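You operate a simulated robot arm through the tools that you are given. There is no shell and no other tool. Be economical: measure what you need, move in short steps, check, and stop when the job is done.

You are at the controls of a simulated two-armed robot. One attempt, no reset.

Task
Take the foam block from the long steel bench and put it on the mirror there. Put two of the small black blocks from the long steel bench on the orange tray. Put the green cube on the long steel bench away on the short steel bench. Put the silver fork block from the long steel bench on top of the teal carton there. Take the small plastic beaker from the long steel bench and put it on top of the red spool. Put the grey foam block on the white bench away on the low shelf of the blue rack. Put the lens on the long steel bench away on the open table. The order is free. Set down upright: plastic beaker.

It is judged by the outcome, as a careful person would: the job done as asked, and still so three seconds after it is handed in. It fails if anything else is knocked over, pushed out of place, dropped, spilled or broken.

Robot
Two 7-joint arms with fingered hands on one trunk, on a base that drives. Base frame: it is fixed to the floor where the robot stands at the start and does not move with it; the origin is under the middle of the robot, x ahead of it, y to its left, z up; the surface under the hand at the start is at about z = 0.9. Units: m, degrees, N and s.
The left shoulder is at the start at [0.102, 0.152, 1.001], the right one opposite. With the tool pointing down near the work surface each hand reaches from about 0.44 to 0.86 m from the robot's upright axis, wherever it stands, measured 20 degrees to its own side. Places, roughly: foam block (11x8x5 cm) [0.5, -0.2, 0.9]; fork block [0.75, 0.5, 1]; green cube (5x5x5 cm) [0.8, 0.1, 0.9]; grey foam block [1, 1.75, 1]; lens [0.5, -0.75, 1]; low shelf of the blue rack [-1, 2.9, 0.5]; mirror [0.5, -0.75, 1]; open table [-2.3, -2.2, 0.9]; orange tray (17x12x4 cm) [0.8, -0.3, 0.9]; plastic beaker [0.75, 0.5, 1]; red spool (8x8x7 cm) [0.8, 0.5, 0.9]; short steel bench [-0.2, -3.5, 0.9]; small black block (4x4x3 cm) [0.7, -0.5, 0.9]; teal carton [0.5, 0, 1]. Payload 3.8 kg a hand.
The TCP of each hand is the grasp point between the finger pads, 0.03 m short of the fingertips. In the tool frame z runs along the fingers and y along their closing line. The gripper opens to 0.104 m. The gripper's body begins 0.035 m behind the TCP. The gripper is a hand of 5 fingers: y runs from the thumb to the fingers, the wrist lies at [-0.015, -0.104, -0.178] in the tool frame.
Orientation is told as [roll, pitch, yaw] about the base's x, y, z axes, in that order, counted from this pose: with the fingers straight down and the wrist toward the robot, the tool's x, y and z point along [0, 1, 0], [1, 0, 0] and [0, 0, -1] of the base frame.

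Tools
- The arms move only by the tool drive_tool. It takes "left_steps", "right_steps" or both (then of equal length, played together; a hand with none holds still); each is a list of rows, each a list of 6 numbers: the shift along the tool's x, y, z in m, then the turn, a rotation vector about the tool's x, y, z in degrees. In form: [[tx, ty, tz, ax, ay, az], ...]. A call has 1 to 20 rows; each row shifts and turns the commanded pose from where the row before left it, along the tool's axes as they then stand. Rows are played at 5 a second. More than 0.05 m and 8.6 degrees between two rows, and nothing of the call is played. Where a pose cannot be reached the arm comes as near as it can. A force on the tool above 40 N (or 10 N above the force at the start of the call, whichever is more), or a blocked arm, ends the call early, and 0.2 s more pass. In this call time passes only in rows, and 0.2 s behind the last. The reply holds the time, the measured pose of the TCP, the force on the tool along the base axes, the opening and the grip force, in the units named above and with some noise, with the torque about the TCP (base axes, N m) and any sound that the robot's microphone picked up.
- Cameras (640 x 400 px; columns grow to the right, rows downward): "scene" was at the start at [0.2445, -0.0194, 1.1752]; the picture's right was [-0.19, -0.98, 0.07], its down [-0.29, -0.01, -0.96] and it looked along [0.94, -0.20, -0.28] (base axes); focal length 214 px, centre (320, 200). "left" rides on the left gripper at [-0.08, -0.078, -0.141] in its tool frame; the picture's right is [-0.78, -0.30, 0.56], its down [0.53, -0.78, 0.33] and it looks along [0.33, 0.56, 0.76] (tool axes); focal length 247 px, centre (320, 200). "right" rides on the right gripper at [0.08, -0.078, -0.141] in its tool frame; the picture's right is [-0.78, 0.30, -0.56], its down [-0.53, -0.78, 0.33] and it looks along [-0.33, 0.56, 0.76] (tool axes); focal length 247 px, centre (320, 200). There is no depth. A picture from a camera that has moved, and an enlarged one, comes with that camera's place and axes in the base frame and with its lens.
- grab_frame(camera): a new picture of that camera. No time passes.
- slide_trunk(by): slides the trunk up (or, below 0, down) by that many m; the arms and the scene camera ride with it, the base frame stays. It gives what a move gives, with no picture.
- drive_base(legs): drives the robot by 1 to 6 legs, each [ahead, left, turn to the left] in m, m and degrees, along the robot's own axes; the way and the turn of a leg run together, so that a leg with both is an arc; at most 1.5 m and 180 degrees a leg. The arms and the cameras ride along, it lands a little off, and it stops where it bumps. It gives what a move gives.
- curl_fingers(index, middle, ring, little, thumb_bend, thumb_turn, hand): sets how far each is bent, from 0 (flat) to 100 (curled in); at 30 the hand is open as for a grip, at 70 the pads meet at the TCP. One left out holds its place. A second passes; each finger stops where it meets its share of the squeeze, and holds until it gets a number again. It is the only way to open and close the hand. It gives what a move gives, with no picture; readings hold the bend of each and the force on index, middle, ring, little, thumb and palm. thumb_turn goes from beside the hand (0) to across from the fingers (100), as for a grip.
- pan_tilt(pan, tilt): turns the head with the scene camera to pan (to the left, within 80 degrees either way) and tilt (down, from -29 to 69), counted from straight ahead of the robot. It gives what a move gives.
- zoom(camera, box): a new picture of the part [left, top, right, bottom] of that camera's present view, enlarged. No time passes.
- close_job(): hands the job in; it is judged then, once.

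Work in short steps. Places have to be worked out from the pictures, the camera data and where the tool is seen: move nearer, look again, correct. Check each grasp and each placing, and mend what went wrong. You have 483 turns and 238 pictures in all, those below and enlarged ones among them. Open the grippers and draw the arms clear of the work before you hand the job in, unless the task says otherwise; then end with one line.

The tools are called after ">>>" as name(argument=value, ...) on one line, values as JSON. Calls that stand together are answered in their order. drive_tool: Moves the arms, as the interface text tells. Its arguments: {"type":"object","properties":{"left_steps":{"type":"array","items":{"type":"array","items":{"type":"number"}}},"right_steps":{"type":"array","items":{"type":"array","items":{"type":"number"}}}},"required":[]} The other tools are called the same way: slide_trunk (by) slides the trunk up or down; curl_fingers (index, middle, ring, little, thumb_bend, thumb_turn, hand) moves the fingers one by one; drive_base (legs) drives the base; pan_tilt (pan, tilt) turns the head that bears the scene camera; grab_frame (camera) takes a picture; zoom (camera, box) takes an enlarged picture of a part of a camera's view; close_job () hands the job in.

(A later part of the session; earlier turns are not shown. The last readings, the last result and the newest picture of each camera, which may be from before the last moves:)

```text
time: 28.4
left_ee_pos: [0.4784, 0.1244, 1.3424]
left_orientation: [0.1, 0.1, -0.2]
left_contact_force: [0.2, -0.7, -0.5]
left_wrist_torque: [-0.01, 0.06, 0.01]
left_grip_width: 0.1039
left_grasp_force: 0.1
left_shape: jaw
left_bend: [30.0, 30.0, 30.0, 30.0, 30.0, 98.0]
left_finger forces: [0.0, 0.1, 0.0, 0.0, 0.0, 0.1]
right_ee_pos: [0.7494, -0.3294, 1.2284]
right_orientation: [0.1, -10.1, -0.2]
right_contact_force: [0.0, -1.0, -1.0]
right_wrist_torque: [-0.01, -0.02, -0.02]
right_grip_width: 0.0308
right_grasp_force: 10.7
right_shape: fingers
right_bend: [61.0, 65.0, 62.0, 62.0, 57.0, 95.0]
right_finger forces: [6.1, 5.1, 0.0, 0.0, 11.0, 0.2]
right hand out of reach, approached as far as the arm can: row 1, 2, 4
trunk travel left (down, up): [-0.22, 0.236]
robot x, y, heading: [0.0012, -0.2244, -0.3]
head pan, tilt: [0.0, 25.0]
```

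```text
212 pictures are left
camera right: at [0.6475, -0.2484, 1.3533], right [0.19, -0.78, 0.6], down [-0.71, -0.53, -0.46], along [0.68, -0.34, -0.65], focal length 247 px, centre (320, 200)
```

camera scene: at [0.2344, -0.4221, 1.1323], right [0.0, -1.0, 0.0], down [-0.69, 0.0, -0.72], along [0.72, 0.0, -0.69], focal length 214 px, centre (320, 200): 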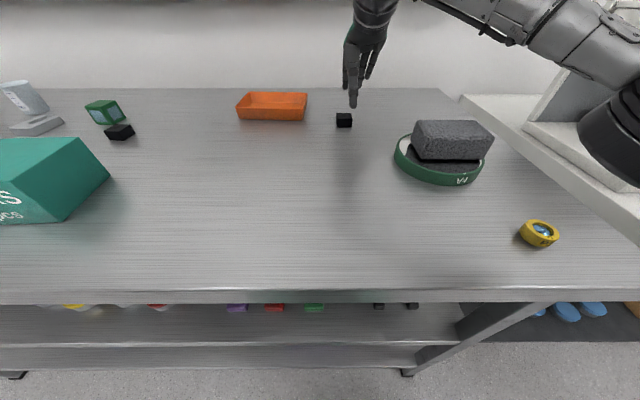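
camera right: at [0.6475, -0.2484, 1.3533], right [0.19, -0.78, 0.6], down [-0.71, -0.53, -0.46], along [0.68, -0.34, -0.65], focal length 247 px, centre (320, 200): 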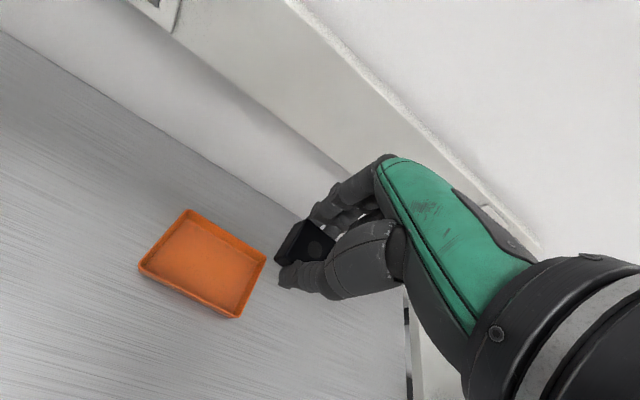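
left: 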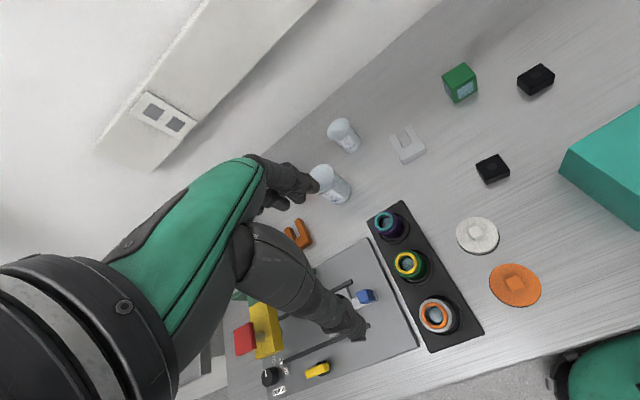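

The lift tilted the hand by -10° pitch. I straighten it first and bring it back and down.

>>> drive_tool(right_steps=[[0, -0.01, 0, 5, 0, 0], [0, -0.01, 0, 5, 0, 0], [0, -0.01, 0.04, 0, 0, 0], [0, 0, 0.04, 0, 0, 0]])

```text
time: 29.4
left_ee_pos: [0.477, 0.1264, 1.341]
left_orientation: [0.1, 0.1, 0.0]
left_contact_force: [-0.2, 0.1, -0.1]
left_wrist_torque: [0.0, 0.01, -0.02]
left_grip_width: 0.1036
left_grasp_force: 0.0
left_shape: jaw
left_bend: [30.0, 30.0, 30.0, 30.0, 30.0, 98.0]
left_finger forces: [0.0, 0.0, 0.0, 0.1, 0.0, 0.0]
right_ee_pos: [0.7292, -0.3283, 1.1827]
right_orientation: [0.0, 0.0, -0.2]
right_contact_force: [-0.1, -0.2, -1.3]
right_wrist_torque: [0.02, 0.02, 0.0]
right_grip_width: 0.0304
right_grasp_force: 10.9
right_shape: fingers
right_bend: [62.0, 65.0, 62.0, 62.0, 58.0, 95.0]
right_finger forces: [6.2, 5.0, 0.0, 0.1, 11.1, 0.0]
right hand out of reach, approached as far as the arm can: row 1, 2, 3, 4
trunk travel left (down, up): [-0.22, 0.236]
robot x, y, heading: [-0.0009, -0.2231, 0.0]
head pan, tilt: [0.0, 25.0]
```

Straight again. I continue down, then out.

>>> drive_tool(right_steps=[[0, 0, 0.04, 0, 0, 0], [0, 0, 0.04, 0, 0, 0], [0, 0, 0.04, 0, 0, 0], [0, 0, 0.04, 0, 0, 0]])

```text
time: 30.4
left_ee_pos: [0.4784, 0.1275, 1.3419]
left_orientation: [0.0, 0.1, -0.1]
left_contact_force: [-0.3, -0.2, 0.0]
left_wrist_torque: [-0.01, -0.02, -0.01]
left_grip_width: 0.104
left_grasp_force: 0.0
left_shape: jaw
left_bend: [30.0, 30.0, 30.0, 30.0, 30.0, 98.0]
left_finger forces: [0.1, 0.0, 0.0, 0.0, 0.1, 0.0]
right_ee_pos: [0.7621, -0.3225, 1.0597]
right_orientation: [-0.1, -0.1, -0.3]
right_contact_force: [0.6, -0.1, -0.9]
right_wrist_torque: [0.0, 0.0, -0.02]
right_grip_width: 0.0306
right_grasp_force: 11.8
right_shape: fingers
right_bend: [62.0, 65.0, 62.0, 62.0, 58.0, 95.0]
right_finger forces: [6.1, 4.9, 0.0, 0.1, 11.1, 0.1]
right hand out of reach, approached as far as the arm can: row 1, 2, 3, 4
trunk travel left (down, up): [-0.22, 0.236]
robot x, y, heading: [-0.0035, -0.2217, -0.0]
head pan, tilt: [0.0, 25.0]
```

>>> drive_tool(right_steps=[[0, 0, 0.03, 0, 0, 0], [0, 0.02, 0.03, 0, 0, 0]])

>>> grab_frame(camera="right")

```text
time: 31.0
left_ee_pos: [0.4775, 0.1267, 1.3416]
left_orientation: [0.2, 0.2, -0.1]
left_contact_force: [1.2, -0.5, 0.3]
left_wrist_torque: [0.0, -0.03, 0.01]
left_grip_width: 0.1035
left_grasp_force: 0.1
left_shape: jaw
left_bend: [30.0, 30.0, 30.0, 30.0, 30.0, 98.0]
left_finger forces: [0.1, 0.0, 0.1, 0.0, 0.0, 0.0]
right_ee_pos: [0.7711, -0.3262, 0.9971]
right_orientation: [0.0, -0.1, -0.1]
right_contact_force: [0.1, 0.7, -1.0]
right_wrist_torque: [-0.02, 0.01, 0.01]
right_grip_width: 0.0305
right_grasp_force: 11.3
right_shape: fingers
right_bend: [62.0, 65.0, 62.0, 62.0, 58.0, 95.0]
right_finger forces: [6.1, 4.9, 0.0, 0.0, 11.2, 0.1]
right hand out of reach, approached as far as the arm can: row 1, 2
trunk travel left (down, up): [-0.22, 0.236]
robot x, y, heading: [0.0023, -0.2214, -0.2]
head pan, tilt: [0.0, 25.0]
```

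```text
211 pictures are left
camera right: at [0.6926, -0.2462, 1.1369], right [0.29, -0.78, 0.56], down [-0.78, -0.53, -0.33], along [0.56, -0.33, -0.76], focal length 247 px, centre (320, 200)
```

right: 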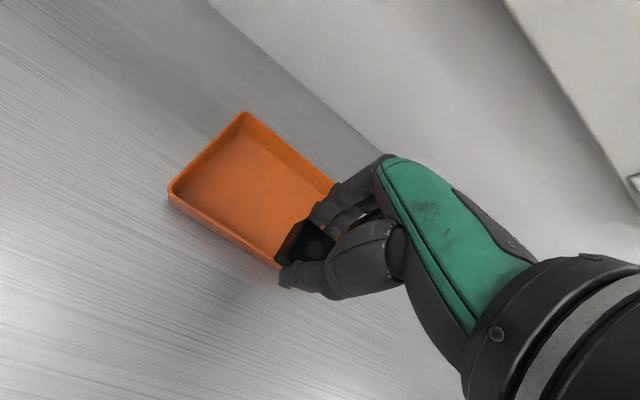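

The raised trunk does not help, so I drive the base 4 cm ahead, which leaves clearance to the bench edge at x≈0.34.

>>> drive_base(legs=[[0.04, 0, 0]])

>>> grab_frame(camera="right")

```text
time: 31.9
left_ee_pos: [0.5106, 0.1275, 1.3447]
left_orientation: [0.0, -0.2, 0.0]
left_contact_force: [0.1, 1.1, -0.6]
left_wrist_torque: [0.01, -0.04, 0.02]
left_grip_width: 0.1038
left_grasp_force: 0.0
left_shape: jaw
left_bend: [30.0, 30.0, 30.0, 30.0, 30.0, 98.0]
left_finger forces: [0.0, 0.1, 0.0, 0.1, 0.1, 0.1]
right_ee_pos: [0.8056, -0.3243, 1.0028]
right_orientation: [-0.1, -0.4, -0.2]
right_contact_force: [-1.3, -0.6, -0.9]
right_wrist_torque: [-0.02, -0.02, -0.02]
right_grip_width: 0.0305
right_grasp_force: 11.2
right_shape: fingers
right_bend: [62.0, 65.0, 62.0, 62.0, 58.0, 95.0]
right_finger forces: [6.2, 4.9, 0.0, 0.0, 11.0, 0.1]
trunk travel left (down, up): [-0.22, 0.236]
robot x, y, heading: [0.0434, -0.2219, 0.1]
head pan, tilt: [0.0, 25.0]
```

```text
210 pictures are left
camera right: at [0.7263, -0.2448, 1.1424], right [0.29, -0.78, 0.56], down [-0.78, -0.53, -0.34], along [0.56, -0.34, -0.76], focal length 247 px, centre (320, 200)
```

right: 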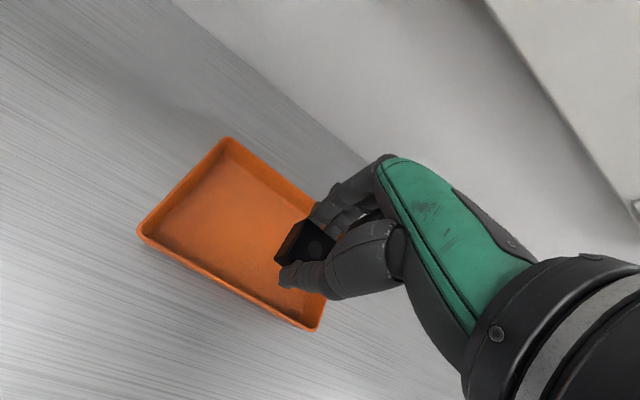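

I curl ring and little fully away so they don't touch the tray wall, then shift slightly and lower.

>>> curl_fingers(hand="right", ring=100, little=100)

>>> drive_tool(right_steps=[[-0.002, 0.008, 0.02, 0, 0, 0], [0, 0, 0.015, 0, 0, 0], [0, 0, 0.01, 0, 0, 0]])

>>> grab_frame(camera="right")

```text
time: 32.9
left_ee_pos: [0.5151, 0.1273, 1.3428]
left_orientation: [0.1, -0.1, -0.1]
left_contact_force: [-0.7, -0.1, 0.6]
left_wrist_torque: [0.02, 0.04, 0.02]
left_grip_width: 0.1036
left_grasp_force: 0.0
left_shape: jaw
left_bend: [30.0, 30.0, 30.0, 30.0, 30.0, 98.0]
left_finger forces: [0.1, 0.0, 0.0, 0.0, 0.0, 0.0]
right_ee_pos: [0.81, -0.3244, 0.9991]
right_orientation: [0.0, -0.2, -0.1]
right_contact_force: [-0.2, 0.0, -0.2]
right_wrist_torque: [0.03, -0.03, -0.01]
right_grip_width: 0.0302
right_grasp_force: 11.3
right_shape: fingers
right_bend: [62.0, 65.0, 100.0, 100.0, 58.0, 95.0]
right_finger forces: [6.1, 5.0, 0.1, 0.0, 11.0, 0.0]
trunk travel left (down, up): [-0.22, 0.236]
robot x, y, heading: [0.0423, -0.223, 0.0]
head pan, tilt: [0.0, 25.0]
```

```text
time: 33.7
left_ee_pos: [0.5156, 0.1286, 1.3433]
left_orientation: [0.0, -0.1, 0.0]
left_contact_force: [0.4, 0.3, -0.3]
left_wrist_torque: [0.01, -0.02, -0.01]
left_grip_width: 0.1038
left_grasp_force: 0.0
left_shape: jaw
left_bend: [30.0, 30.0, 30.0, 30.0, 30.0, 98.0]
left_finger forces: [0.1, 0.0, 0.0, 0.0, 0.0, 0.0]
right_ee_pos: [0.807, -0.3268, 0.9519]
right_orientation: [0.0, -0.3, -0.1]
right_contact_force: [0.0, 0.1, -0.6]
right_wrist_torque: [0.01, -0.04, 0.0]
right_grip_width: 0.0305
right_grasp_force: 11.2
right_shape: fingers
right_bend: [62.0, 65.0, 100.0, 100.0, 58.0, 95.0]
right_finger forces: [6.2, 4.8, 0.2, 0.0, 11.1, 0.0]
right hand out of reach, approached as far as the arm can: row 1
trunk travel left (down, up): [-0.22, 0.236]
robot x, y, heading: [0.0379, -0.2235, 0.0]
head pan, tilt: [0.0, 25.0]
```

```text
209 pictures are left
camera right: at [0.7294, -0.2476, 1.0915], right [0.29, -0.78, 0.56], down [-0.78, -0.53, -0.33], along [0.56, -0.33, -0.76], focal length 247 px, centre (320, 200)
```

right: 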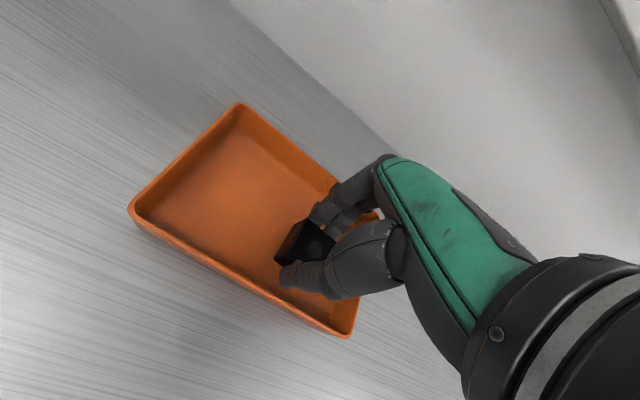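

The block is inside the tray. I lower to contact and open slightly.

>>> drive_tool(right_steps=[[0, 0, 0.005, 0, 0, 0], [0, 0, 0.005, 0, 0, 0]])

>>> curl_fingers(hand="right", index=50, middle=50, thumb_bend=50)

>>> drive_tool(right_steps=[[0, 0, -0.03, 0, 0, 0], [0, 0, -0.03, 0, 0, 0], [0, 0, -0.03, 0, 0, 0]])

>>> grab_frame(camera="right")

```text
time: 34.3
left_ee_pos: [0.5157, 0.1274, 1.3424]
left_orientation: [0.0, 0.0, -0.2]
left_contact_force: [0.1, -0.3, 0.7]
left_wrist_torque: [0.02, 0.01, 0.01]
left_grip_width: 0.1035
left_grasp_force: 0.1
left_shape: jaw
left_bend: [30.0, 30.0, 30.0, 30.0, 30.0, 98.0]
left_finger forces: [0.1, 0.0, 0.0, 0.0, 0.1, 0.1]
right_ee_pos: [0.8077, -0.3285, 0.9418]
right_orientation: [0.1, -0.1, -0.1]
right_contact_force: [0.1, -0.6, -0.3]
right_wrist_torque: [0.02, 0.0, -0.03]
right_grip_width: 0.0306
right_grasp_force: 10.9
right_shape: fingers
right_bend: [62.0, 65.0, 100.0, 100.0, 58.0, 95.0]
right_finger forces: [6.1, 4.9, 0.0, 0.1, 11.0, 0.0]
trunk travel left (down, up): [-0.22, 0.236]
robot x, y, heading: [0.0407, -0.2244, -0.4]
head pan, tilt: [0.0, 25.0]
```

```text
time: 35.3
left_ee_pos: [0.5155, 0.1281, 1.3431]
left_orientation: [0.0, 0.0, -0.1]
left_contact_force: [0.1, 0.4, -0.5]
left_wrist_torque: [0.01, 0.0, 0.01]
left_grip_width: 0.1037
left_grasp_force: 0.1
left_shape: jaw
left_bend: [30.0, 30.0, 30.0, 30.0, 30.0, 98.0]
left_finger forces: [0.0, 0.0, 0.0, 0.1, 0.1, 0.0]
right_ee_pos: [0.8077, -0.3278, 0.9411]
right_orientation: [0.0, -0.2, -0.2]
right_contact_force: [-0.4, 0.2, -0.5]
right_wrist_torque: [-0.02, 0.02, 0.0]
right_grip_width: 0.0517
right_grasp_force: 0.1
right_shape: fingers
right_bend: [50.0, 50.0, 100.0, 100.0, 50.0, 97.0]
right_finger forces: [0.0, 0.0, 0.0, 0.1, 0.0, 0.1]
trunk travel left (down, up): [-0.22, 0.236]
robot x, y, heading: [0.041, -0.2219, -0.4]
head pan, tilt: [0.0, 25.0]
```

```text
time: 36.1
left_ee_pos: [0.514, 0.1289, 1.3424]
left_orientation: [-0.1, -0.1, -0.1]
left_contact_force: [0.2, 0.3, -0.4]
left_wrist_torque: [0.02, 0.03, -0.05]
left_grip_width: 0.1036
left_grasp_force: 0.1
left_shape: jaw
left_bend: [30.0, 30.0, 30.0, 30.0, 30.0, 98.0]
left_finger forces: [0.0, 0.1, 0.1, 0.0, 0.0, 0.0]
right_ee_pos: [0.8058, -0.3282, 1.0325]
right_orientation: [0.0, -0.2, 0.0]
right_contact_force: [0.3, -0.6, -0.2]
right_wrist_torque: [-0.01, 0.05, 0.0]
right_grip_width: 0.0516
right_grasp_force: 0.2
right_shape: fingers
right_bend: [50.0, 50.0, 100.0, 100.0, 50.0, 97.0]
right_finger forces: [0.1, 0.1, 0.0, 0.0, 0.0, 0.0]
trunk travel left (down, up): [-0.22, 0.236]
robot x, y, heading: [0.0366, -0.2237, 0.1]
head pan, tilt: [0.0, 25.0]
```

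```text
208 pictures are left
camera right: at [0.7282, -0.2476, 1.1726], right [0.29, -0.78, 0.56], down [-0.78, -0.53, -0.33], along [0.56, -0.34, -0.76], focal length 247 px, centre (320, 200)
```

right: 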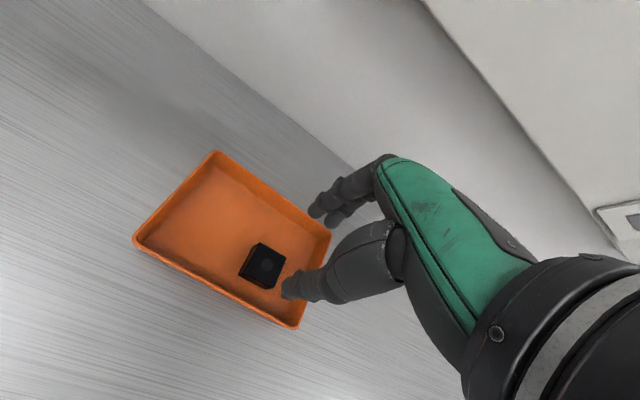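

The first black block is in the tray. Next is the middle black block near (0.675,0.02), so I raise the hand, drive left and move over it.

>>> drive_tool(right_steps=[[0, -0.03, -0.02, 0, 0, 0], [0, -0.04, -0.02, 0, 0, 0], [0, -0.04, -0.02, 0, 0, 0]])

>>> drive_base(legs=[[0, 0.28, 0]])

>>> grab_frame(camera="right")

>>> grab_frame(camera="scene")

```text
time: 36.9
left_ee_pos: [0.5133, 0.1272, 1.3438]
left_orientation: [0.0, 0.0, 0.0]
left_contact_force: [-0.7, -0.4, -0.2]
left_wrist_torque: [0.02, 0.02, -0.01]
left_grip_width: 0.1033
left_grasp_force: 0.1
left_shape: jaw
left_bend: [30.0, 30.0, 30.0, 30.0, 30.0, 98.0]
left_finger forces: [0.0, 0.0, 0.1, 0.0, 0.0, 0.0]
right_ee_pos: [0.6954, -0.3289, 1.0922]
right_orientation: [0.0, -0.2, -0.2]
right_contact_force: [-0.8, -0.2, -0.4]
right_wrist_torque: [-0.01, -0.03, -0.04]
right_grip_width: 0.052
right_grasp_force: 0.0
right_shape: fingers
right_bend: [50.0, 50.0, 100.0, 100.0, 50.0, 98.0]
right_finger forces: [0.0, 0.0, 0.1, 0.1, 0.1, 0.1]
trunk travel left (down, up): [-0.22, 0.236]
robot x, y, heading: [0.0411, -0.2223, -0.3]
head pan, tilt: [0.0, 25.0]
```

```text
time: 38.8
left_ee_pos: [0.5163, 0.4027, 1.3426]
left_orientation: [0.0, 0.0, -0.1]
left_contact_force: [-0.6, 0.4, -0.4]
left_wrist_torque: [0.02, 0.04, 0.0]
left_grip_width: 0.1035
left_grasp_force: 0.1
left_shape: jaw
left_bend: [30.0, 30.0, 30.0, 30.0, 30.0, 98.0]
left_finger forces: [0.0, 0.0, 0.0, 0.0, 0.0, 0.1]
right_ee_pos: [0.6982, -0.0514, 1.0917]
right_orientation: [0.0, -0.3, -0.1]
right_contact_force: [0.1, -0.3, 0.1]
right_wrist_torque: [-0.01, 0.04, -0.03]
right_grip_width: 0.052
right_grasp_force: 0.1
right_shape: fingers
right_bend: [50.0, 50.0, 100.0, 100.0, 50.0, 98.0]
right_finger forces: [0.0, 0.0, 0.1, 0.1, 0.0, 0.0]
trunk travel left (down, up): [-0.22, 0.236]
robot x, y, heading: [0.0381, 0.0565, -0.1]
head pan, tilt: [0.0, 25.0]
```

```text
207 pictures are left
camera right: at [0.6189, 0.0287, 1.2309], right [0.29, -0.78, 0.56], down [-0.78, -0.53, -0.34], along [0.56, -0.33, -0.76], focal length 247 px, centre (320, 200)
```

right: 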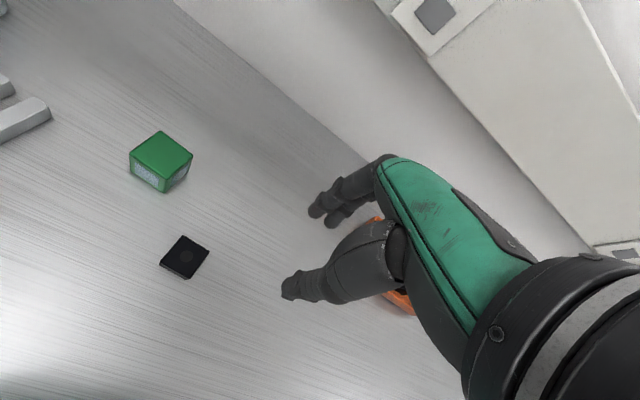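

```text
206 pictures are left
camera scene: at [0.1988, 0.0527, 1.2944], right [0.0, -1.0, 0.0], down [-0.55, 0.0, -0.83], along [0.83, 0.0, -0.55], focal length 214 px, centre (320, 200)
```

scene: 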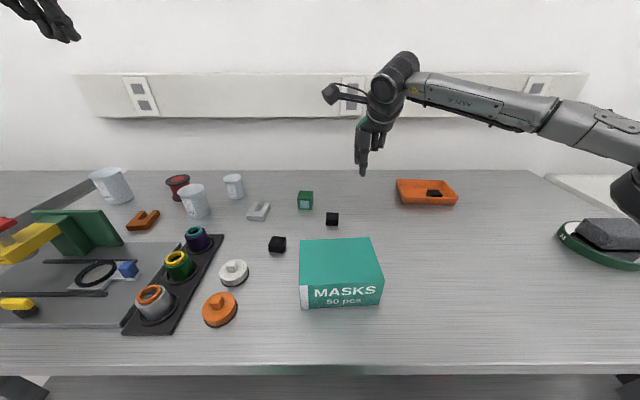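

The block is at (0.680,0.021), green cube at (0.763,0.103). I move above the block with index, middle and thumb opened to 45.

>>> curl_fingers(hand="right", index=44, middle=44, thumb_bend=44)

>>> drive_tool(right_steps=[[0.036, -0.009, 0, 0, 0, 0], [0.036, -0.009, 0, 0, 0, 0], [0, 0, 0.04, 0, 0, 0], [0, 0, 0.04, 0, 0, 0]])

>>> grab_frame(camera="right")

```text
time: 39.8
left_ee_pos: [0.516, 0.4047, 1.3425]
left_orientation: [-0.1, 0.0, -0.2]
left_contact_force: [-0.3, -0.1, -0.6]
left_wrist_torque: [0.01, 0.0, 0.0]
left_grip_width: 0.1036
left_grasp_force: 0.0
left_shape: jaw
left_bend: [30.0, 30.0, 30.0, 30.0, 30.0, 98.0]
left_finger forces: [0.0, 0.1, 0.1, 0.0, 0.1, 0.1]
right_ee_pos: [0.6986, -0.05, 1.0913]
right_orientation: [0.0, -0.3, -0.2]
right_contact_force: [0.1, 0.0, 1.0]
right_wrist_torque: [-0.01, 0.01, -0.01]
right_grip_width: 0.0673
right_grasp_force: 0.2
right_shape: fingers
right_bend: [44.0, 44.0, 100.0, 100.0, 44.0, 98.0]
right_finger forces: [0.0, 0.1, 0.0, 0.0, 0.0, 0.0]
trunk travel left (down, up): [-0.22, 0.236]
robot x, y, heading: [0.038, 0.0568, 0.2]
head pan, tilt: [0.0, 25.0]
```

```text
time: 40.8
left_ee_pos: [0.5156, 0.4049, 1.3421]
left_orientation: [0.0, 0.0, 0.0]
left_contact_force: [-0.3, 0.5, 0.0]
left_wrist_torque: [0.02, -0.02, -0.02]
left_grip_width: 0.1036
left_grasp_force: 0.1
left_shape: jaw
left_bend: [30.0, 30.0, 30.0, 30.0, 30.0, 98.0]
left_finger forces: [0.1, 0.0, 0.0, 0.0, 0.0, 0.1]
right_ee_pos: [0.6811, 0.0229, 1.0098]
right_orientation: [0.0, -0.2, -0.1]
right_contact_force: [-0.8, -0.3, 0.0]
right_wrist_torque: [0.01, 0.0, -0.04]
right_grip_width: 0.067
right_grasp_force: 0.1
right_shape: fingers
right_bend: [44.0, 44.0, 100.0, 100.0, 44.0, 98.0]
right_finger forces: [0.0, 0.1, 0.0, 0.0, 0.0, 0.1]
trunk travel left (down, up): [-0.22, 0.236]
robot x, y, heading: [0.0423, 0.0554, -0.0]
head pan, tilt: [0.0, 25.0]
```

```text
205 pictures are left
camera right: at [0.6023, 0.1015, 1.1502], right [0.29, -0.78, 0.56], down [-0.78, -0.53, -0.34], along [0.56, -0.33, -0.76], focal length 247 px, centre (320, 200)
```

right: 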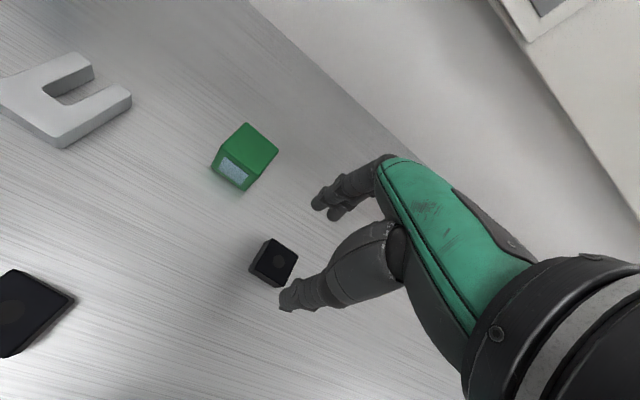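

Aligned. I descend and grip.

>>> drive_tool(right_steps=[[-0.002, 0.002, 0.03, 0, 0, 0], [0, 0, 0.03, 0, 0, 0], [0, 0, 0.015, 0, 0, 0]])

>>> curl_fingers(hand="right", index=70, middle=70, thumb_bend=70)

>>> drive_tool(right_steps=[[0, 0, -0.03, 0, 0, 0], [0, 0, -0.04, 0, 0, 0], [0, 0, -0.04, 0, 0, 0], [0, 0, -0.04, 0, 0, 0]])

>>> grab_frame(camera="right")

```text
time: 41.6
left_ee_pos: [0.5154, 0.4044, 1.3419]
left_orientation: [0.0, -0.1, -0.1]
left_contact_force: [-0.2, -0.5, -0.9]
left_wrist_torque: [0.0, 0.03, -0.02]
left_grip_width: 0.1036
left_grasp_force: 0.1
left_shape: jaw
left_bend: [30.0, 30.0, 30.0, 30.0, 30.0, 98.0]
left_finger forces: [0.0, 0.0, 0.0, 0.1, 0.1, 0.0]
right_ee_pos: [0.6826, 0.0192, 0.9362]
right_orientation: [0.0, -0.3, -0.2]
right_contact_force: [0.0, -0.3, 0.2]
right_wrist_torque: [0.0, -0.02, -0.04]
right_grip_width: 0.0674
right_grasp_force: 0.1
right_shape: fingers
right_bend: [44.0, 44.0, 100.0, 100.0, 44.0, 98.0]
right_finger forces: [0.0, 0.0, 0.0, 0.1, 0.0, 0.0]
trunk travel left (down, up): [-0.22, 0.236]
robot x, y, heading: [0.0401, 0.0543, 0.1]
head pan, tilt: [0.0, 25.0]
```

```text
time: 42.6
left_ee_pos: [0.5159, 0.406, 1.3421]
left_orientation: [0.0, 0.0, -0.1]
left_contact_force: [0.4, -0.6, -0.3]
left_wrist_torque: [0.0, -0.01, 0.04]
left_grip_width: 0.1036
left_grasp_force: 0.0
left_shape: jaw
left_bend: [30.0, 30.0, 30.0, 30.0, 30.0, 98.0]
left_finger forces: [0.0, 0.0, 0.0, 0.0, 0.1, 0.0]
right_ee_pos: [0.6819, 0.0193, 0.9362]
right_orientation: [0.0, -0.2, -0.1]
right_contact_force: [-0.6, 0.3, -0.4]
right_wrist_torque: [0.02, 0.02, -0.02]
right_grip_width: 0.0314
right_grasp_force: 12.1
right_shape: fingers
right_bend: [60.0, 64.0, 100.0, 100.0, 58.0, 96.0]
right_finger forces: [6.7, 5.4, 0.1, 0.1, 12.0, 0.1]
trunk travel left (down, up): [-0.22, 0.236]
robot x, y, heading: [0.0401, 0.0571, 0.1]
head pan, tilt: [0.0, 25.0]
```

```text
time: 43.6
left_ee_pos: [0.5143, 0.4065, 1.3437]
left_orientation: [0.0, -0.1, -0.1]
left_contact_force: [-0.6, 0.3, -0.2]
left_wrist_torque: [0.0, -0.03, 0.01]
left_grip_width: 0.1037
left_grasp_force: 0.1
left_shape: jaw
left_bend: [30.0, 30.0, 30.0, 30.0, 30.0, 98.0]
left_finger forces: [0.1, 0.0, 0.1, 0.0, 0.0, 0.0]
right_ee_pos: [0.6806, 0.0214, 1.0873]
right_orientation: [0.1, -0.1, 0.0]
right_contact_force: [-0.2, -0.4, -0.7]
right_wrist_torque: [0.0, -0.05, -0.01]
right_grip_width: 0.0314
right_grasp_force: 11.8
right_shape: fingers
right_bend: [60.0, 64.0, 100.0, 100.0, 58.0, 96.0]
right_finger forces: [6.8, 5.2, 0.0, 0.0, 11.9, 0.0]
trunk travel left (down, up): [-0.22, 0.236]
robot x, y, heading: [0.0417, 0.0521, -0.0]
head pan, tilt: [0.0, 25.0]
```

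```text
204 pictures are left
camera right: at [0.6022, 0.1005, 1.2269], right [0.29, -0.78, 0.56], down [-0.78, -0.53, -0.33], along [0.56, -0.33, -0.76], focal length 247 px, centre (320, 200)
```

right: 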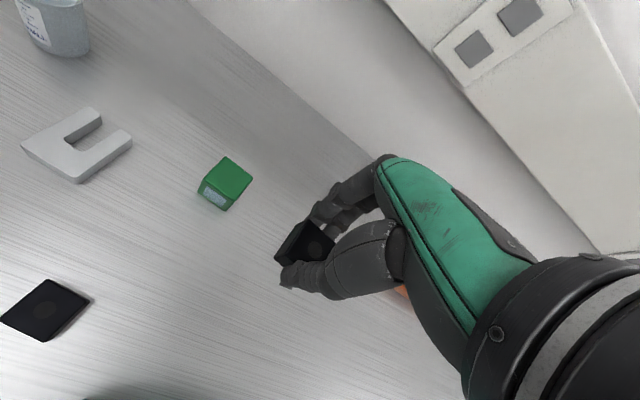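

Second block is held. I drive back right to the tray and extend over its left half.

>>> drive_base(legs=[[0, -0.28, 0]])

>>> drive_tool(right_steps=[[-0.005, 0.03, 0, 0, 0, 0], [-0.005, 0.03, 0.02, 0, 0, 0], [0, 0.03, 0.03, 0, 0, 0], [0, 0.03, 0.03, 0, 0, 0]])

>>> grab_frame(camera="right")

```text
time: 45.6
left_ee_pos: [0.5166, 0.1228, 1.3422]
left_orientation: [-0.1, 0.0, -0.2]
left_contact_force: [0.2, -0.4, -0.3]
left_wrist_torque: [0.0, -0.02, 0.0]
left_grip_width: 0.1036
left_grasp_force: 0.0
left_shape: jaw
left_bend: [30.0, 30.0, 30.0, 30.0, 30.0, 98.0]
left_finger forces: [0.0, 0.0, 0.0, 0.0, 0.0, 0.1]
right_ee_pos: [0.68, -0.2628, 1.0868]
right_orientation: [0.0, -0.2, -0.2]
right_contact_force: [-0.5, 0.9, -0.1]
right_wrist_torque: [0.0, 0.03, 0.01]
right_grip_width: 0.0313
right_grasp_force: 11.9
right_shape: fingers
right_bend: [60.0, 64.0, 100.0, 100.0, 58.0, 96.0]
right_finger forces: [6.8, 5.0, 0.0, 0.0, 11.9, 0.1]
trunk travel left (down, up): [-0.22, 0.236]
robot x, y, heading: [0.035, -0.2294, -0.4]
head pan, tilt: [0.0, 25.0]
```

```text
time: 46.6
left_ee_pos: [0.5169, 0.1238, 1.3413]
left_orientation: [-0.1, 0.0, -0.2]
left_contact_force: [0.5, 0.1, -0.2]
left_wrist_torque: [-0.01, -0.02, 0.05]
left_grip_width: 0.1037
left_grasp_force: 0.0
left_shape: jaw
left_bend: [30.0, 30.0, 30.0, 30.0, 30.0, 98.0]
left_finger forces: [0.1, 0.0, 0.1, 0.1, 0.0, 0.0]
right_ee_pos: [0.7954, -0.2743, 1.0004]
right_orientation: [-0.1, 0.0, -0.1]
right_contact_force: [-0.2, 0.1, 0.0]
right_wrist_torque: [-0.02, -0.02, 0.02]
right_grip_width: 0.0312
right_grasp_force: 12.1
right_shape: fingers
right_bend: [61.0, 65.0, 100.0, 100.0, 58.0, 96.0]
right_finger forces: [6.7, 5.0, 0.0, 0.0, 11.8, 0.1]
right hand out of reach, approached as far as the arm can: row 4
trunk travel left (down, up): [-0.22, 0.236]
robot x, y, heading: [0.0405, -0.2278, -0.1]
head pan, tilt: [0.0, 25.0]
```

```text
203 pictures are left
camera right: at [0.7166, -0.1942, 1.1408], right [0.29, -0.78, 0.56], down [-0.78, -0.53, -0.33], along [0.56, -0.34, -0.76], focal length 247 px, centre (320, 200)
```

right: 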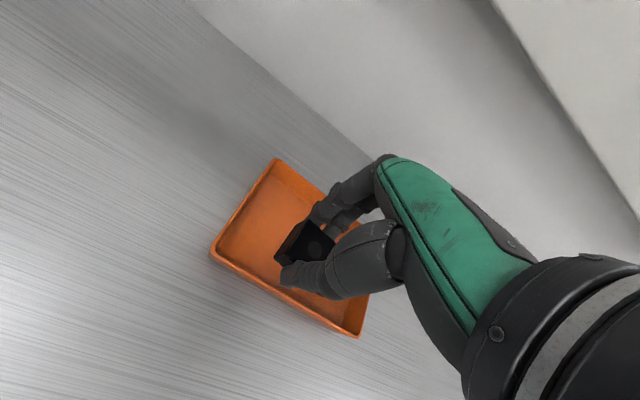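

Over the left half of the tray. I lower in, easing 8 mm further out.

>>> drive_tool(right_steps=[[0, 0, 0.015, 0, 0, 0], [0, 0.008, 0.005, 0, 0, 0], [0, 0, 0.02, 0, 0, 0]])

>>> grab_frame(camera="right")

```text
time: 47.4
left_ee_pos: [0.5105, 0.1219, 1.3457]
left_orientation: [0.1, -0.3, -0.3]
left_contact_force: [-0.1, 0.3, -0.7]
left_wrist_torque: [0.04, -0.02, 0.0]
left_grip_width: 0.1038
left_grasp_force: 0.1
left_shape: jaw
left_bend: [30.0, 30.0, 30.0, 30.0, 30.0, 98.0]
left_finger forces: [0.1, 0.1, 0.0, 0.0, 0.0, 0.0]
right_ee_pos: [0.7953, -0.2782, 0.965]
right_orientation: [0.1, -0.8, -0.2]
right_contact_force: [0.5, 0.7, 17.7]
right_wrist_torque: [0.09, 0.56, -0.02]
right_grip_width: 0.031
right_grasp_force: 22.0
right_shape: fingers
right_bend: [61.0, 65.0, 100.0, 100.0, 59.0, 96.0]
right_finger forces: [7.4, 4.9, 0.1, 0.0, 31.5, 0.0]
right hand out of reach, approached as far as the arm can: row 2
trunk travel left (down, up): [-0.22, 0.236]
robot x, y, heading: [0.0383, -0.226, 0.0]
head pan, tilt: [0.0, 25.0]
```

```text
202 pictures are left
camera right: at [0.7158, -0.1976, 1.1043], right [0.29, -0.78, 0.56], down [-0.77, -0.53, -0.34], along [0.56, -0.33, -0.75], focal length 247 px, centre (320, 200)
```

right: 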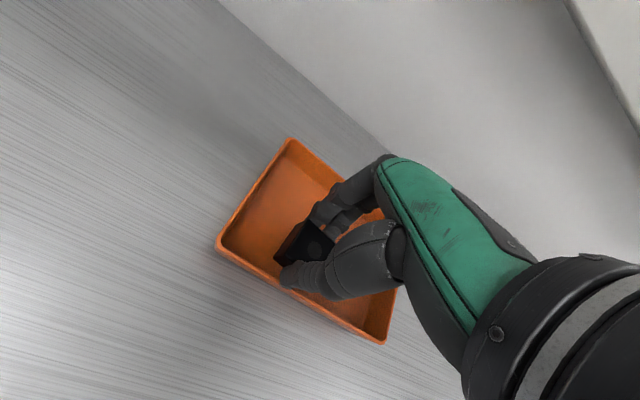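

The thumb touched the near rim. I raise and move the base 2 cm ahead.

>>> drive_tool(right_steps=[[0, 0, -0.02, 0, 0, 0], [0, 0, -0.02, 0, 0, 0]])

>>> drive_base(legs=[[0.02, 0, 0]])

>>> grab_frame(camera="right")

```text
time: 48.0
left_ee_pos: [0.5148, 0.1224, 1.3438]
left_orientation: [0.1, -0.1, -0.2]
left_contact_force: [0.6, 0.3, 0.7]
left_wrist_torque: [-0.01, 0.0, -0.01]
left_grip_width: 0.1038
left_grasp_force: 0.0
left_shape: jaw
left_bend: [30.0, 30.0, 30.0, 30.0, 30.0, 98.0]
left_finger forces: [0.0, 0.0, 0.1, 0.0, 0.0, 0.0]
right_ee_pos: [0.7949, -0.2775, 0.9985]
right_orientation: [-0.1, -0.2, -0.2]
right_contact_force: [-0.4, -0.4, -0.7]
right_wrist_torque: [-0.03, 0.0, 0.0]
right_grip_width: 0.0311
right_grasp_force: 13.7
right_shape: fingers
right_bend: [61.0, 65.0, 100.0, 100.0, 59.0, 96.0]
right_finger forces: [7.4, 5.0, 0.0, 0.1, 12.5, 0.1]
trunk travel left (down, up): [-0.22, 0.236]
robot x, y, heading: [0.0367, -0.2267, -0.2]
head pan, tilt: [0.0, 25.0]
```

```text
time: 48.8
left_ee_pos: [0.5296, 0.1223, 1.3452]
left_orientation: [0.0, -0.2, -0.2]
left_contact_force: [-2.2, -0.3, -0.1]
left_wrist_torque: [0.01, -0.01, 0.02]
left_grip_width: 0.1036
left_grasp_force: 0.1
left_shape: jaw
left_bend: [30.0, 30.0, 30.0, 30.0, 30.0, 98.0]
left_finger forces: [0.0, 0.1, 0.0, 0.0, 0.0, 0.0]
right_ee_pos: [0.8134, -0.2785, 1.0013]
right_orientation: [0.0, -0.3, -0.3]
right_contact_force: [-0.8, 0.9, -1.4]
right_wrist_torque: [-0.02, -0.02, 0.0]
right_grip_width: 0.0312
right_grasp_force: 12.2
right_shape: fingers
right_bend: [61.0, 65.0, 100.0, 100.0, 59.0, 96.0]
right_finger forces: [7.4, 5.0, 0.0, 0.0, 12.5, 0.0]
trunk travel left (down, up): [-0.22, 0.236]
robot x, y, heading: [0.0574, -0.2292, -0.1]
head pan, tilt: [0.0, 25.0]
```

```text
201 pictures are left
camera right: at [0.7341, -0.1973, 1.1413], right [0.29, -0.78, 0.56], down [-0.78, -0.53, -0.34], along [0.56, -0.34, -0.76], focal length 247 px, centre (320, 200)
```

right: 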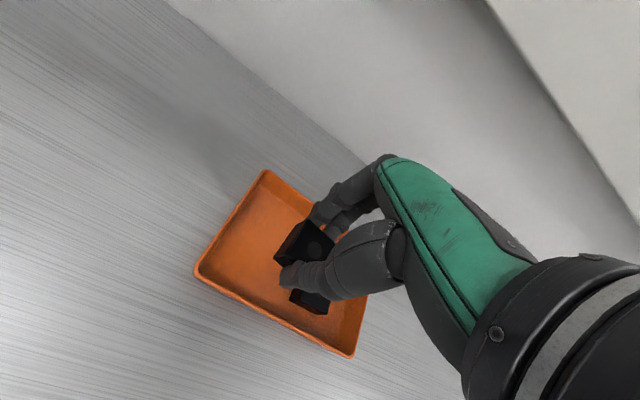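

The tray has not moved. I shift 8 mm left and lower.

>>> drive_tool(right_steps=[[0.008, 0, 0.01, 0, 0, 0], [0, 0, 0.02, 0, 0, 0], [0, 0, 0.015, 0, 0, 0], [0, 0, 0.012, 0, 0, 0]])

>>> grab_frame(camera="right")

```text
time: 49.8
left_ee_pos: [0.5346, 0.1209, 1.3423]
left_orientation: [0.0, -0.1, -0.3]
left_contact_force: [-0.6, -0.6, -0.5]
left_wrist_torque: [0.01, -0.02, 0.01]
left_grip_width: 0.1037
left_grasp_force: 0.0
left_shape: jaw
left_bend: [30.0, 30.0, 30.0, 30.0, 30.0, 98.0]
left_finger forces: [0.1, 0.0, 0.0, 0.0, 0.1, 0.1]
right_ee_pos: [0.8144, -0.2699, 0.9401]
right_orientation: [-0.1, -0.2, -0.1]
right_contact_force: [-1.0, 0.4, -0.5]
right_wrist_torque: [-0.02, 0.0, 0.03]
right_grip_width: 0.0312
right_grasp_force: 12.3
right_shape: fingers
right_bend: [61.0, 65.0, 100.0, 100.0, 59.0, 96.0]
right_finger forces: [7.4, 5.0, 0.0, 0.0, 12.4, 0.1]
trunk travel left (down, up): [-0.22, 0.236]
robot x, y, heading: [0.058, -0.2293, -0.1]
head pan, tilt: [0.0, 25.0]
```

```text
200 pictures are left
camera right: at [0.7369, -0.1899, 1.0808], right [0.29, -0.78, 0.56], down [-0.78, -0.53, -0.34], along [0.56, -0.34, -0.76], focal length 247 px, centre (320, 200)
```

right: 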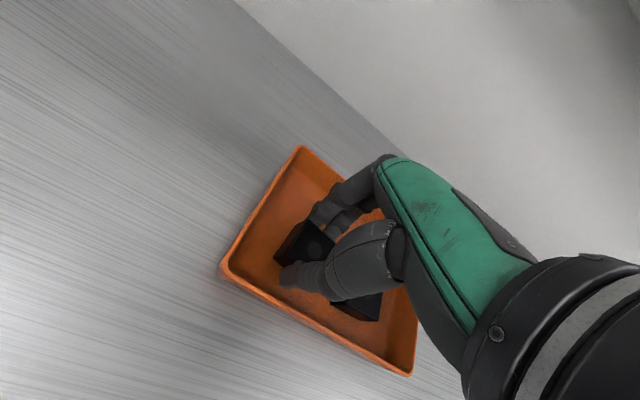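

In the tray, at the same height as the first release. I open and lift.

>>> curl_fingers(hand="right", index=52, middle=52, thumb_bend=50)

>>> drive_tool(right_steps=[[0, 0, -0.03, 0, 0, 0], [0, 0, -0.03, 0, 0, 0], [0, -0.03, -0.03, 0, 0, 0], [0, -0.04, -0.03, 0, 0, 0]])

>>> grab_frame(camera="scene")

```text
time: 50.8
left_ee_pos: [0.5352, 0.1219, 1.3433]
left_orientation: [0.0, 0.0, -0.2]
left_contact_force: [0.2, -0.7, 0.1]
left_wrist_torque: [0.06, -0.01, 0.01]
left_grip_width: 0.1036
left_grasp_force: 0.0
left_shape: jaw
left_bend: [30.0, 30.0, 30.0, 30.0, 30.0, 98.0]
left_finger forces: [0.0, 0.1, 0.0, 0.1, 0.0, 0.0]
right_ee_pos: [0.8149, -0.2701, 0.9413]
right_orientation: [0.0, -0.2, -0.2]
right_contact_force: [-0.6, 0.2, -0.1]
right_wrist_torque: [0.03, 0.06, 0.0]
right_grip_width: 0.0491
right_grasp_force: 0.1
right_shape: fingers
right_bend: [52.0, 52.0, 100.0, 100.0, 50.0, 97.0]
right_finger forces: [0.0, 0.0, 0.1, 0.0, 0.0, 0.1]
trunk travel left (down, up): [-0.22, 0.236]
robot x, y, heading: [0.0566, -0.2266, -0.3]
head pan, tilt: [0.0, 25.0]
```

```text
time: 51.8
left_ee_pos: [0.5336, 0.1221, 1.344]
left_orientation: [0.0, -0.1, -0.2]
left_contact_force: [0.0, -0.7, -0.3]
left_wrist_torque: [-0.03, -0.01, -0.01]
left_grip_width: 0.1035
left_grasp_force: 0.1
left_shape: jaw
left_bend: [30.0, 30.0, 30.0, 30.0, 30.0, 98.0]
left_finger forces: [0.0, 0.0, 0.1, 0.0, 0.0, 0.1]
right_ee_pos: [0.744, -0.2699, 1.0624]
right_orientation: [-0.1, -0.3, -0.3]
right_contact_force: [-0.5, -0.3, 0.6]
right_wrist_torque: [0.03, -0.05, -0.04]
right_grip_width: 0.0493
right_grasp_force: 0.0
right_shape: fingers
right_bend: [52.0, 52.0, 100.0, 100.0, 50.0, 97.0]
right_finger forces: [0.0, 0.1, 0.0, 0.1, 0.1, 0.0]
trunk travel left (down, up): [-0.22, 0.236]
robot x, y, heading: [0.0618, -0.2261, -0.2]
head pan, tilt: [0.0, 25.0]
```

```text
199 pictures are left
camera scene: at [0.2154, -0.229, 1.2948], right [0.0, -1.0, 0.0], down [-0.55, 0.0, -0.84], along [0.84, 0.0, -0.55], focal length 214 px, centre (320, 200)
```

scene: 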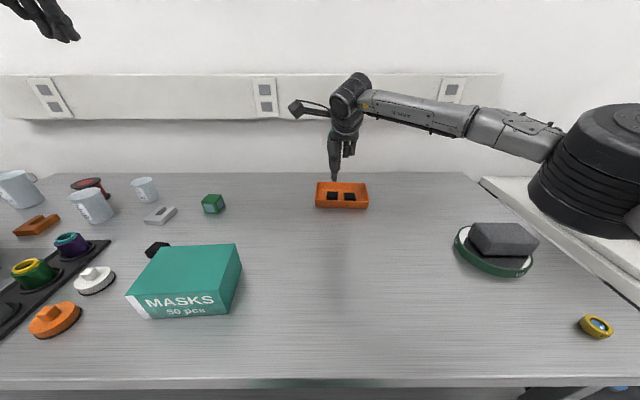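

Both black blocks are in the tray. Next is the fork block: I drive left to put the fork and carton within the right hand's reach.

>>> drive_tool(right_steps=[[0, -0.03, -0.03, 0, 0, 0], [0, -0.03, -0.03, 0, 0, 0]])

>>> drive_base(legs=[[0, 0.48, 0]])

>>> pan_tilt(pan=10, tilt=35)

>>> grab_frame(camera="scene")

>>> grab_frame(camera="right")

```text
time: 52.4
left_ee_pos: [0.5325, 0.1215, 1.3433]
left_orientation: [0.1, -0.2, -0.2]
left_contact_force: [0.1, 0.2, -0.5]
left_wrist_torque: [-0.02, -0.01, 0.0]
left_grip_width: 0.1036
left_grasp_force: 0.1
left_shape: jaw
left_bend: [30.0, 30.0, 30.0, 30.0, 30.0, 98.0]
left_finger forces: [0.0, 0.0, 0.0, 0.0, 0.0, 0.1]
right_ee_pos: [0.6826, -0.2697, 1.1217]
right_orientation: [-0.1, -0.4, -0.3]
right_contact_force: [-0.1, -0.1, 0.9]
right_wrist_torque: [-0.01, 0.01, 0.0]
right_grip_width: 0.0491
right_grasp_force: 0.1
right_shape: fingers
right_bend: [52.0, 52.0, 100.0, 100.0, 50.0, 97.0]
right_finger forces: [0.0, 0.0, 0.0, 0.0, 0.1, 0.0]
trunk travel left (down, up): [-0.22, 0.236]
robot x, y, heading: [0.0545, -0.2269, -0.4]
head pan, tilt: [0.0, 25.0]
```

```text
time: 55.2
left_ee_pos: [0.5345, 0.6007, 1.343]
left_orientation: [-0.1, -0.2, 0.0]
left_contact_force: [0.4, -1.0, 0.3]
left_wrist_torque: [0.01, 0.02, 0.04]
left_grip_width: 0.1038
left_grasp_force: 0.0
left_shape: jaw
left_bend: [30.0, 30.0, 30.0, 30.0, 30.0, 98.0]
left_finger forces: [0.1, 0.0, 0.1, 0.0, 0.0, 0.0]
right_ee_pos: [0.6849, 0.209, 1.1218]
right_orientation: [0.0, -0.3, 0.0]
right_contact_force: [0.9, -0.4, 0.1]
right_wrist_torque: [0.02, -0.01, -0.03]
right_grip_width: 0.0493
right_grasp_force: 0.0
right_shape: fingers
right_bend: [52.0, 52.0, 100.0, 100.0, 50.0, 97.0]
right_finger forces: [0.1, 0.0, 0.1, 0.0, 0.0, 0.0]
trunk travel left (down, up): [-0.22, 0.236]
robot x, y, heading: [0.054, 0.2513, 0.1]
head pan, tilt: [0.0, 25.0]
```

```text
time: 56.0
left_ee_pos: [0.533, 0.6015, 1.3435]
left_orientation: [0.0, 0.0, 0.0]
left_contact_force: [0.0, 0.7, 0.8]
left_wrist_torque: [-0.02, 0.0, -0.02]
left_grip_width: 0.1039
left_grasp_force: 0.1
left_shape: jaw
left_bend: [30.0, 30.0, 30.0, 30.0, 30.0, 98.0]
left_finger forces: [0.1, 0.0, 0.0, 0.0, 0.0, 0.0]
right_ee_pos: [0.686, 0.21, 1.1216]
right_orientation: [0.0, -0.2, -0.1]
right_contact_force: [1.0, -0.7, 0.0]
right_wrist_torque: [0.01, 0.0, -0.01]
right_grip_width: 0.0494
right_grasp_force: 0.1
right_shape: fingers
right_bend: [52.0, 52.0, 100.0, 100.0, 50.0, 97.0]
right_finger forces: [0.1, 0.0, 0.0, 0.0, 0.0, 0.0]
trunk travel left (down, up): [-0.22, 0.236]
robot x, y, heading: [0.0582, 0.2508, -0.1]
head pan, tilt: [10.0, 35.0]
```

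```text
198 pictures are left
camera scene: at [0.2106, 0.2643, 1.2797], right [0.17, -0.98, -0.03], down [-0.68, -0.1, -0.73], along [0.71, 0.14, -0.69], focal length 214 px, centre (320, 200)
```

scene: 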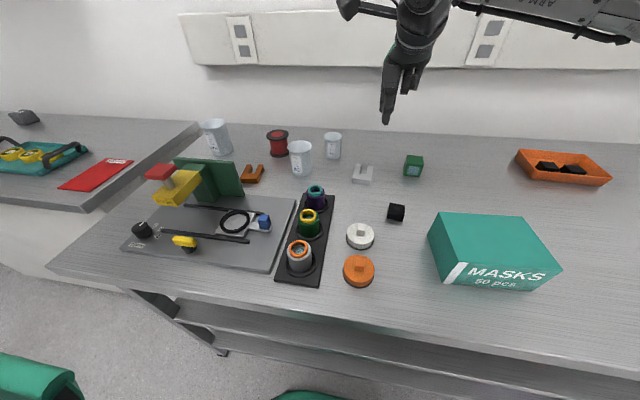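

```text
197 pictures are left
camera right: at [0.6073, 0.2891, 1.2612], right [0.29, -0.78, 0.56], down [-0.78, -0.54, -0.33], along [0.56, -0.33, -0.76], focal length 247 px, centre (320, 200)
```

right: 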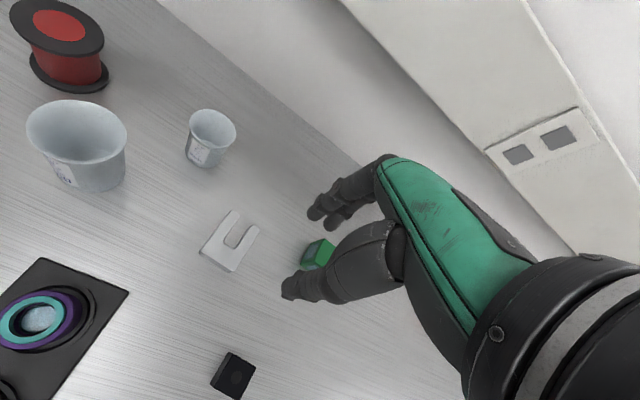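

Fork centre is (0.7205,0.242), prongs pointing away, about 7x5 cm. I open to 36 and move above it.

>>> curl_fingers(hand="right", index=36, middle=36, ring=36, little=100, thumb_bend=36)

>>> drive_tool(right_steps=[[0.015, 0.017, 0.04, 0, 0, 0], [0.015, 0.017, 0.04, 0, 0, 0], [0, 0, 0.04, 0, 0, 0]])

>>> grab_frame(camera="right")

```text
time: 57.0
left_ee_pos: [0.5337, 0.6018, 1.3434]
left_orientation: [0.0, -0.1, -0.1]
left_contact_force: [0.2, 0.5, 0.1]
left_wrist_torque: [0.0, 0.0, 0.0]
left_grip_width: 0.1038
left_grasp_force: 0.0
left_shape: jaw
left_bend: [30.0, 30.0, 30.0, 30.0, 30.0, 98.0]
left_finger forces: [0.1, 0.1, 0.0, 0.0, 0.1, 0.0]
right_ee_pos: [0.6867, 0.2094, 1.1206]
right_orientation: [0.0, -0.1, 0.0]
right_contact_force: [0.0, 0.1, -0.1]
right_wrist_torque: [0.01, -0.04, 0.0]
right_grip_width: 0.0877
right_grasp_force: 0.1
right_shape: fingers
right_bend: [36.0, 36.0, 36.0, 100.0, 36.0, 97.0]
right_finger forces: [0.0, 0.0, 0.1, 0.0, 0.0, 0.1]
trunk travel left (down, up): [-0.22, 0.236]
robot x, y, heading: [0.0585, 0.2526, -0.1]
head pan, tilt: [10.0, 35.0]
```

```text
time: 57.8
left_ee_pos: [0.5342, 0.5995, 1.3434]
left_orientation: [-0.1, -0.2, 0.0]
left_contact_force: [-0.4, -0.3, 0.4]
left_wrist_torque: [0.02, 0.0, 0.02]
left_grip_width: 0.1036
left_grasp_force: 0.1
left_shape: jaw
left_bend: [30.0, 30.0, 30.0, 30.0, 30.0, 98.0]
left_finger forces: [0.0, 0.1, 0.0, 0.0, 0.0, 0.0]
right_ee_pos: [0.7215, 0.2386, 1.0027]
right_orientation: [0.1, -0.2, 0.0]
right_contact_force: [-0.1, 0.9, -1.0]
right_wrist_torque: [0.02, -0.02, 0.02]
right_grip_width: 0.0879
right_grasp_force: 0.1
right_shape: fingers
right_bend: [36.0, 36.0, 36.0, 100.0, 36.0, 97.0]
right_finger forces: [0.1, 0.1, 0.1, 0.0, 0.0, 0.1]
trunk travel left (down, up): [-0.22, 0.236]
robot x, y, heading: [0.062, 0.2487, 0.0]
head pan, tilt: [10.0, 35.0]
```

```text
196 pictures are left
camera right: at [0.6424, 0.3183, 1.1424], right [0.29, -0.78, 0.56], down [-0.78, -0.53, -0.34], along [0.56, -0.33, -0.76], focal length 247 px, centre (320, 200)
```

right: 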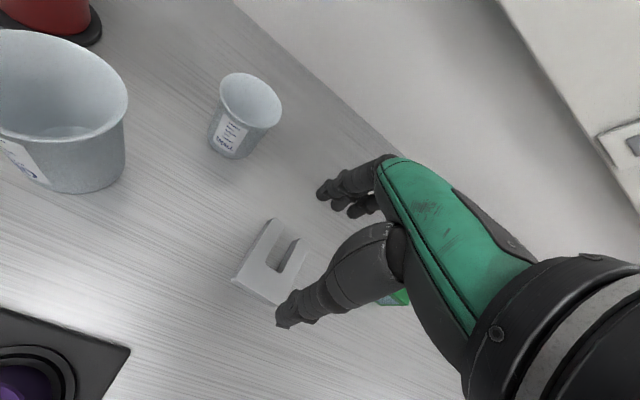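

Centred. I descend and close.

>>> drive_tool(right_steps=[[0.002, 0, 0.03, 0, 0, 0], [0, 0, 0.025, 0, 0, 0], [0, 0, 0.013, 0, 0, 0]])

>>> curl_fingers(hand="right", index=55, middle=55, ring=55, thumb_bend=55)

>>> grab_frame(camera="right")

```text
time: 58.5
left_ee_pos: [0.5346, 0.6002, 1.3427]
left_orientation: [0.0, -0.1, 0.0]
left_contact_force: [-1.0, 0.4, 0.1]
left_wrist_torque: [0.04, 0.0, -0.02]
left_grip_width: 0.1036
left_grasp_force: 0.0
left_shape: jaw
left_bend: [30.0, 30.0, 30.0, 30.0, 30.0, 98.0]
left_finger forces: [0.0, 0.1, 0.1, 0.1, 0.0, 0.1]
right_ee_pos: [0.7215, 0.2417, 0.9325]
right_orientation: [0.0, -0.2, 0.0]
right_contact_force: [-0.4, -0.3, -0.2]
right_wrist_torque: [-0.02, -0.01, -0.01]
right_grip_width: 0.088
right_grasp_force: 0.1
right_shape: fingers
right_bend: [36.0, 36.0, 36.0, 100.0, 36.0, 97.0]
right_finger forces: [0.1, 0.0, 0.0, 0.0, 0.0, 0.0]
trunk travel left (down, up): [-0.22, 0.236]
robot x, y, heading: [0.058, 0.2513, -0.0]
head pan, tilt: [10.0, 35.0]
```

```text
time: 59.5
left_ee_pos: [0.5343, 0.6007, 1.3432]
left_orientation: [0.1, -0.1, 0.0]
left_contact_force: [-0.4, -0.5, -0.2]
left_wrist_torque: [-0.04, -0.02, 0.02]
left_grip_width: 0.1037
left_grasp_force: 0.0
left_shape: jaw
left_bend: [30.0, 30.0, 30.0, 30.0, 30.0, 98.0]
left_finger forces: [0.1, 0.0, 0.0, 0.1, 0.0, 0.0]
right_ee_pos: [0.7209, 0.2419, 0.9354]
right_orientation: [-0.1, -0.3, 0.0]
right_contact_force: [3.1, -0.3, 7.5]
right_wrist_torque: [-0.1, -0.44, 0.01]
right_grip_width: 0.0691
right_grasp_force: 17.5
right_shape: fingers
right_bend: [46.0, 50.0, 51.0, 100.0, 44.0, 96.0]
right_finger forces: [7.4, 11.0, 3.6, 0.0, 12.8, 0.0]
trunk travel left (down, up): [-0.22, 0.236]
robot x, y, heading: [0.0568, 0.2479, 0.1]
head pan, tilt: [10.0, 35.0]
```

```text
195 pictures are left
camera right: at [0.6419, 0.3211, 1.075], right [0.29, -0.78, 0.56], down [-0.77, -0.53, -0.34], along [0.56, -0.33, -0.76], focal length 247 px, centre (320, 200)
```

right: 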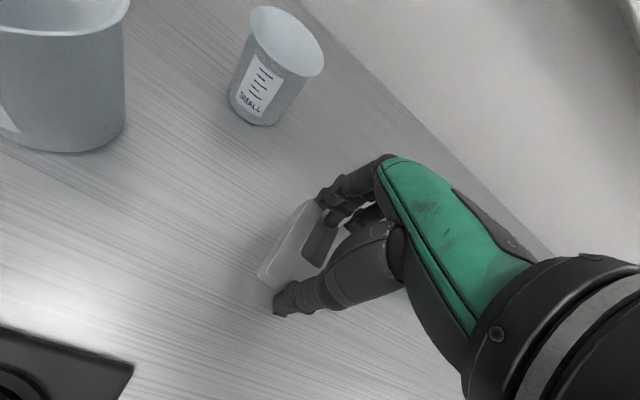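

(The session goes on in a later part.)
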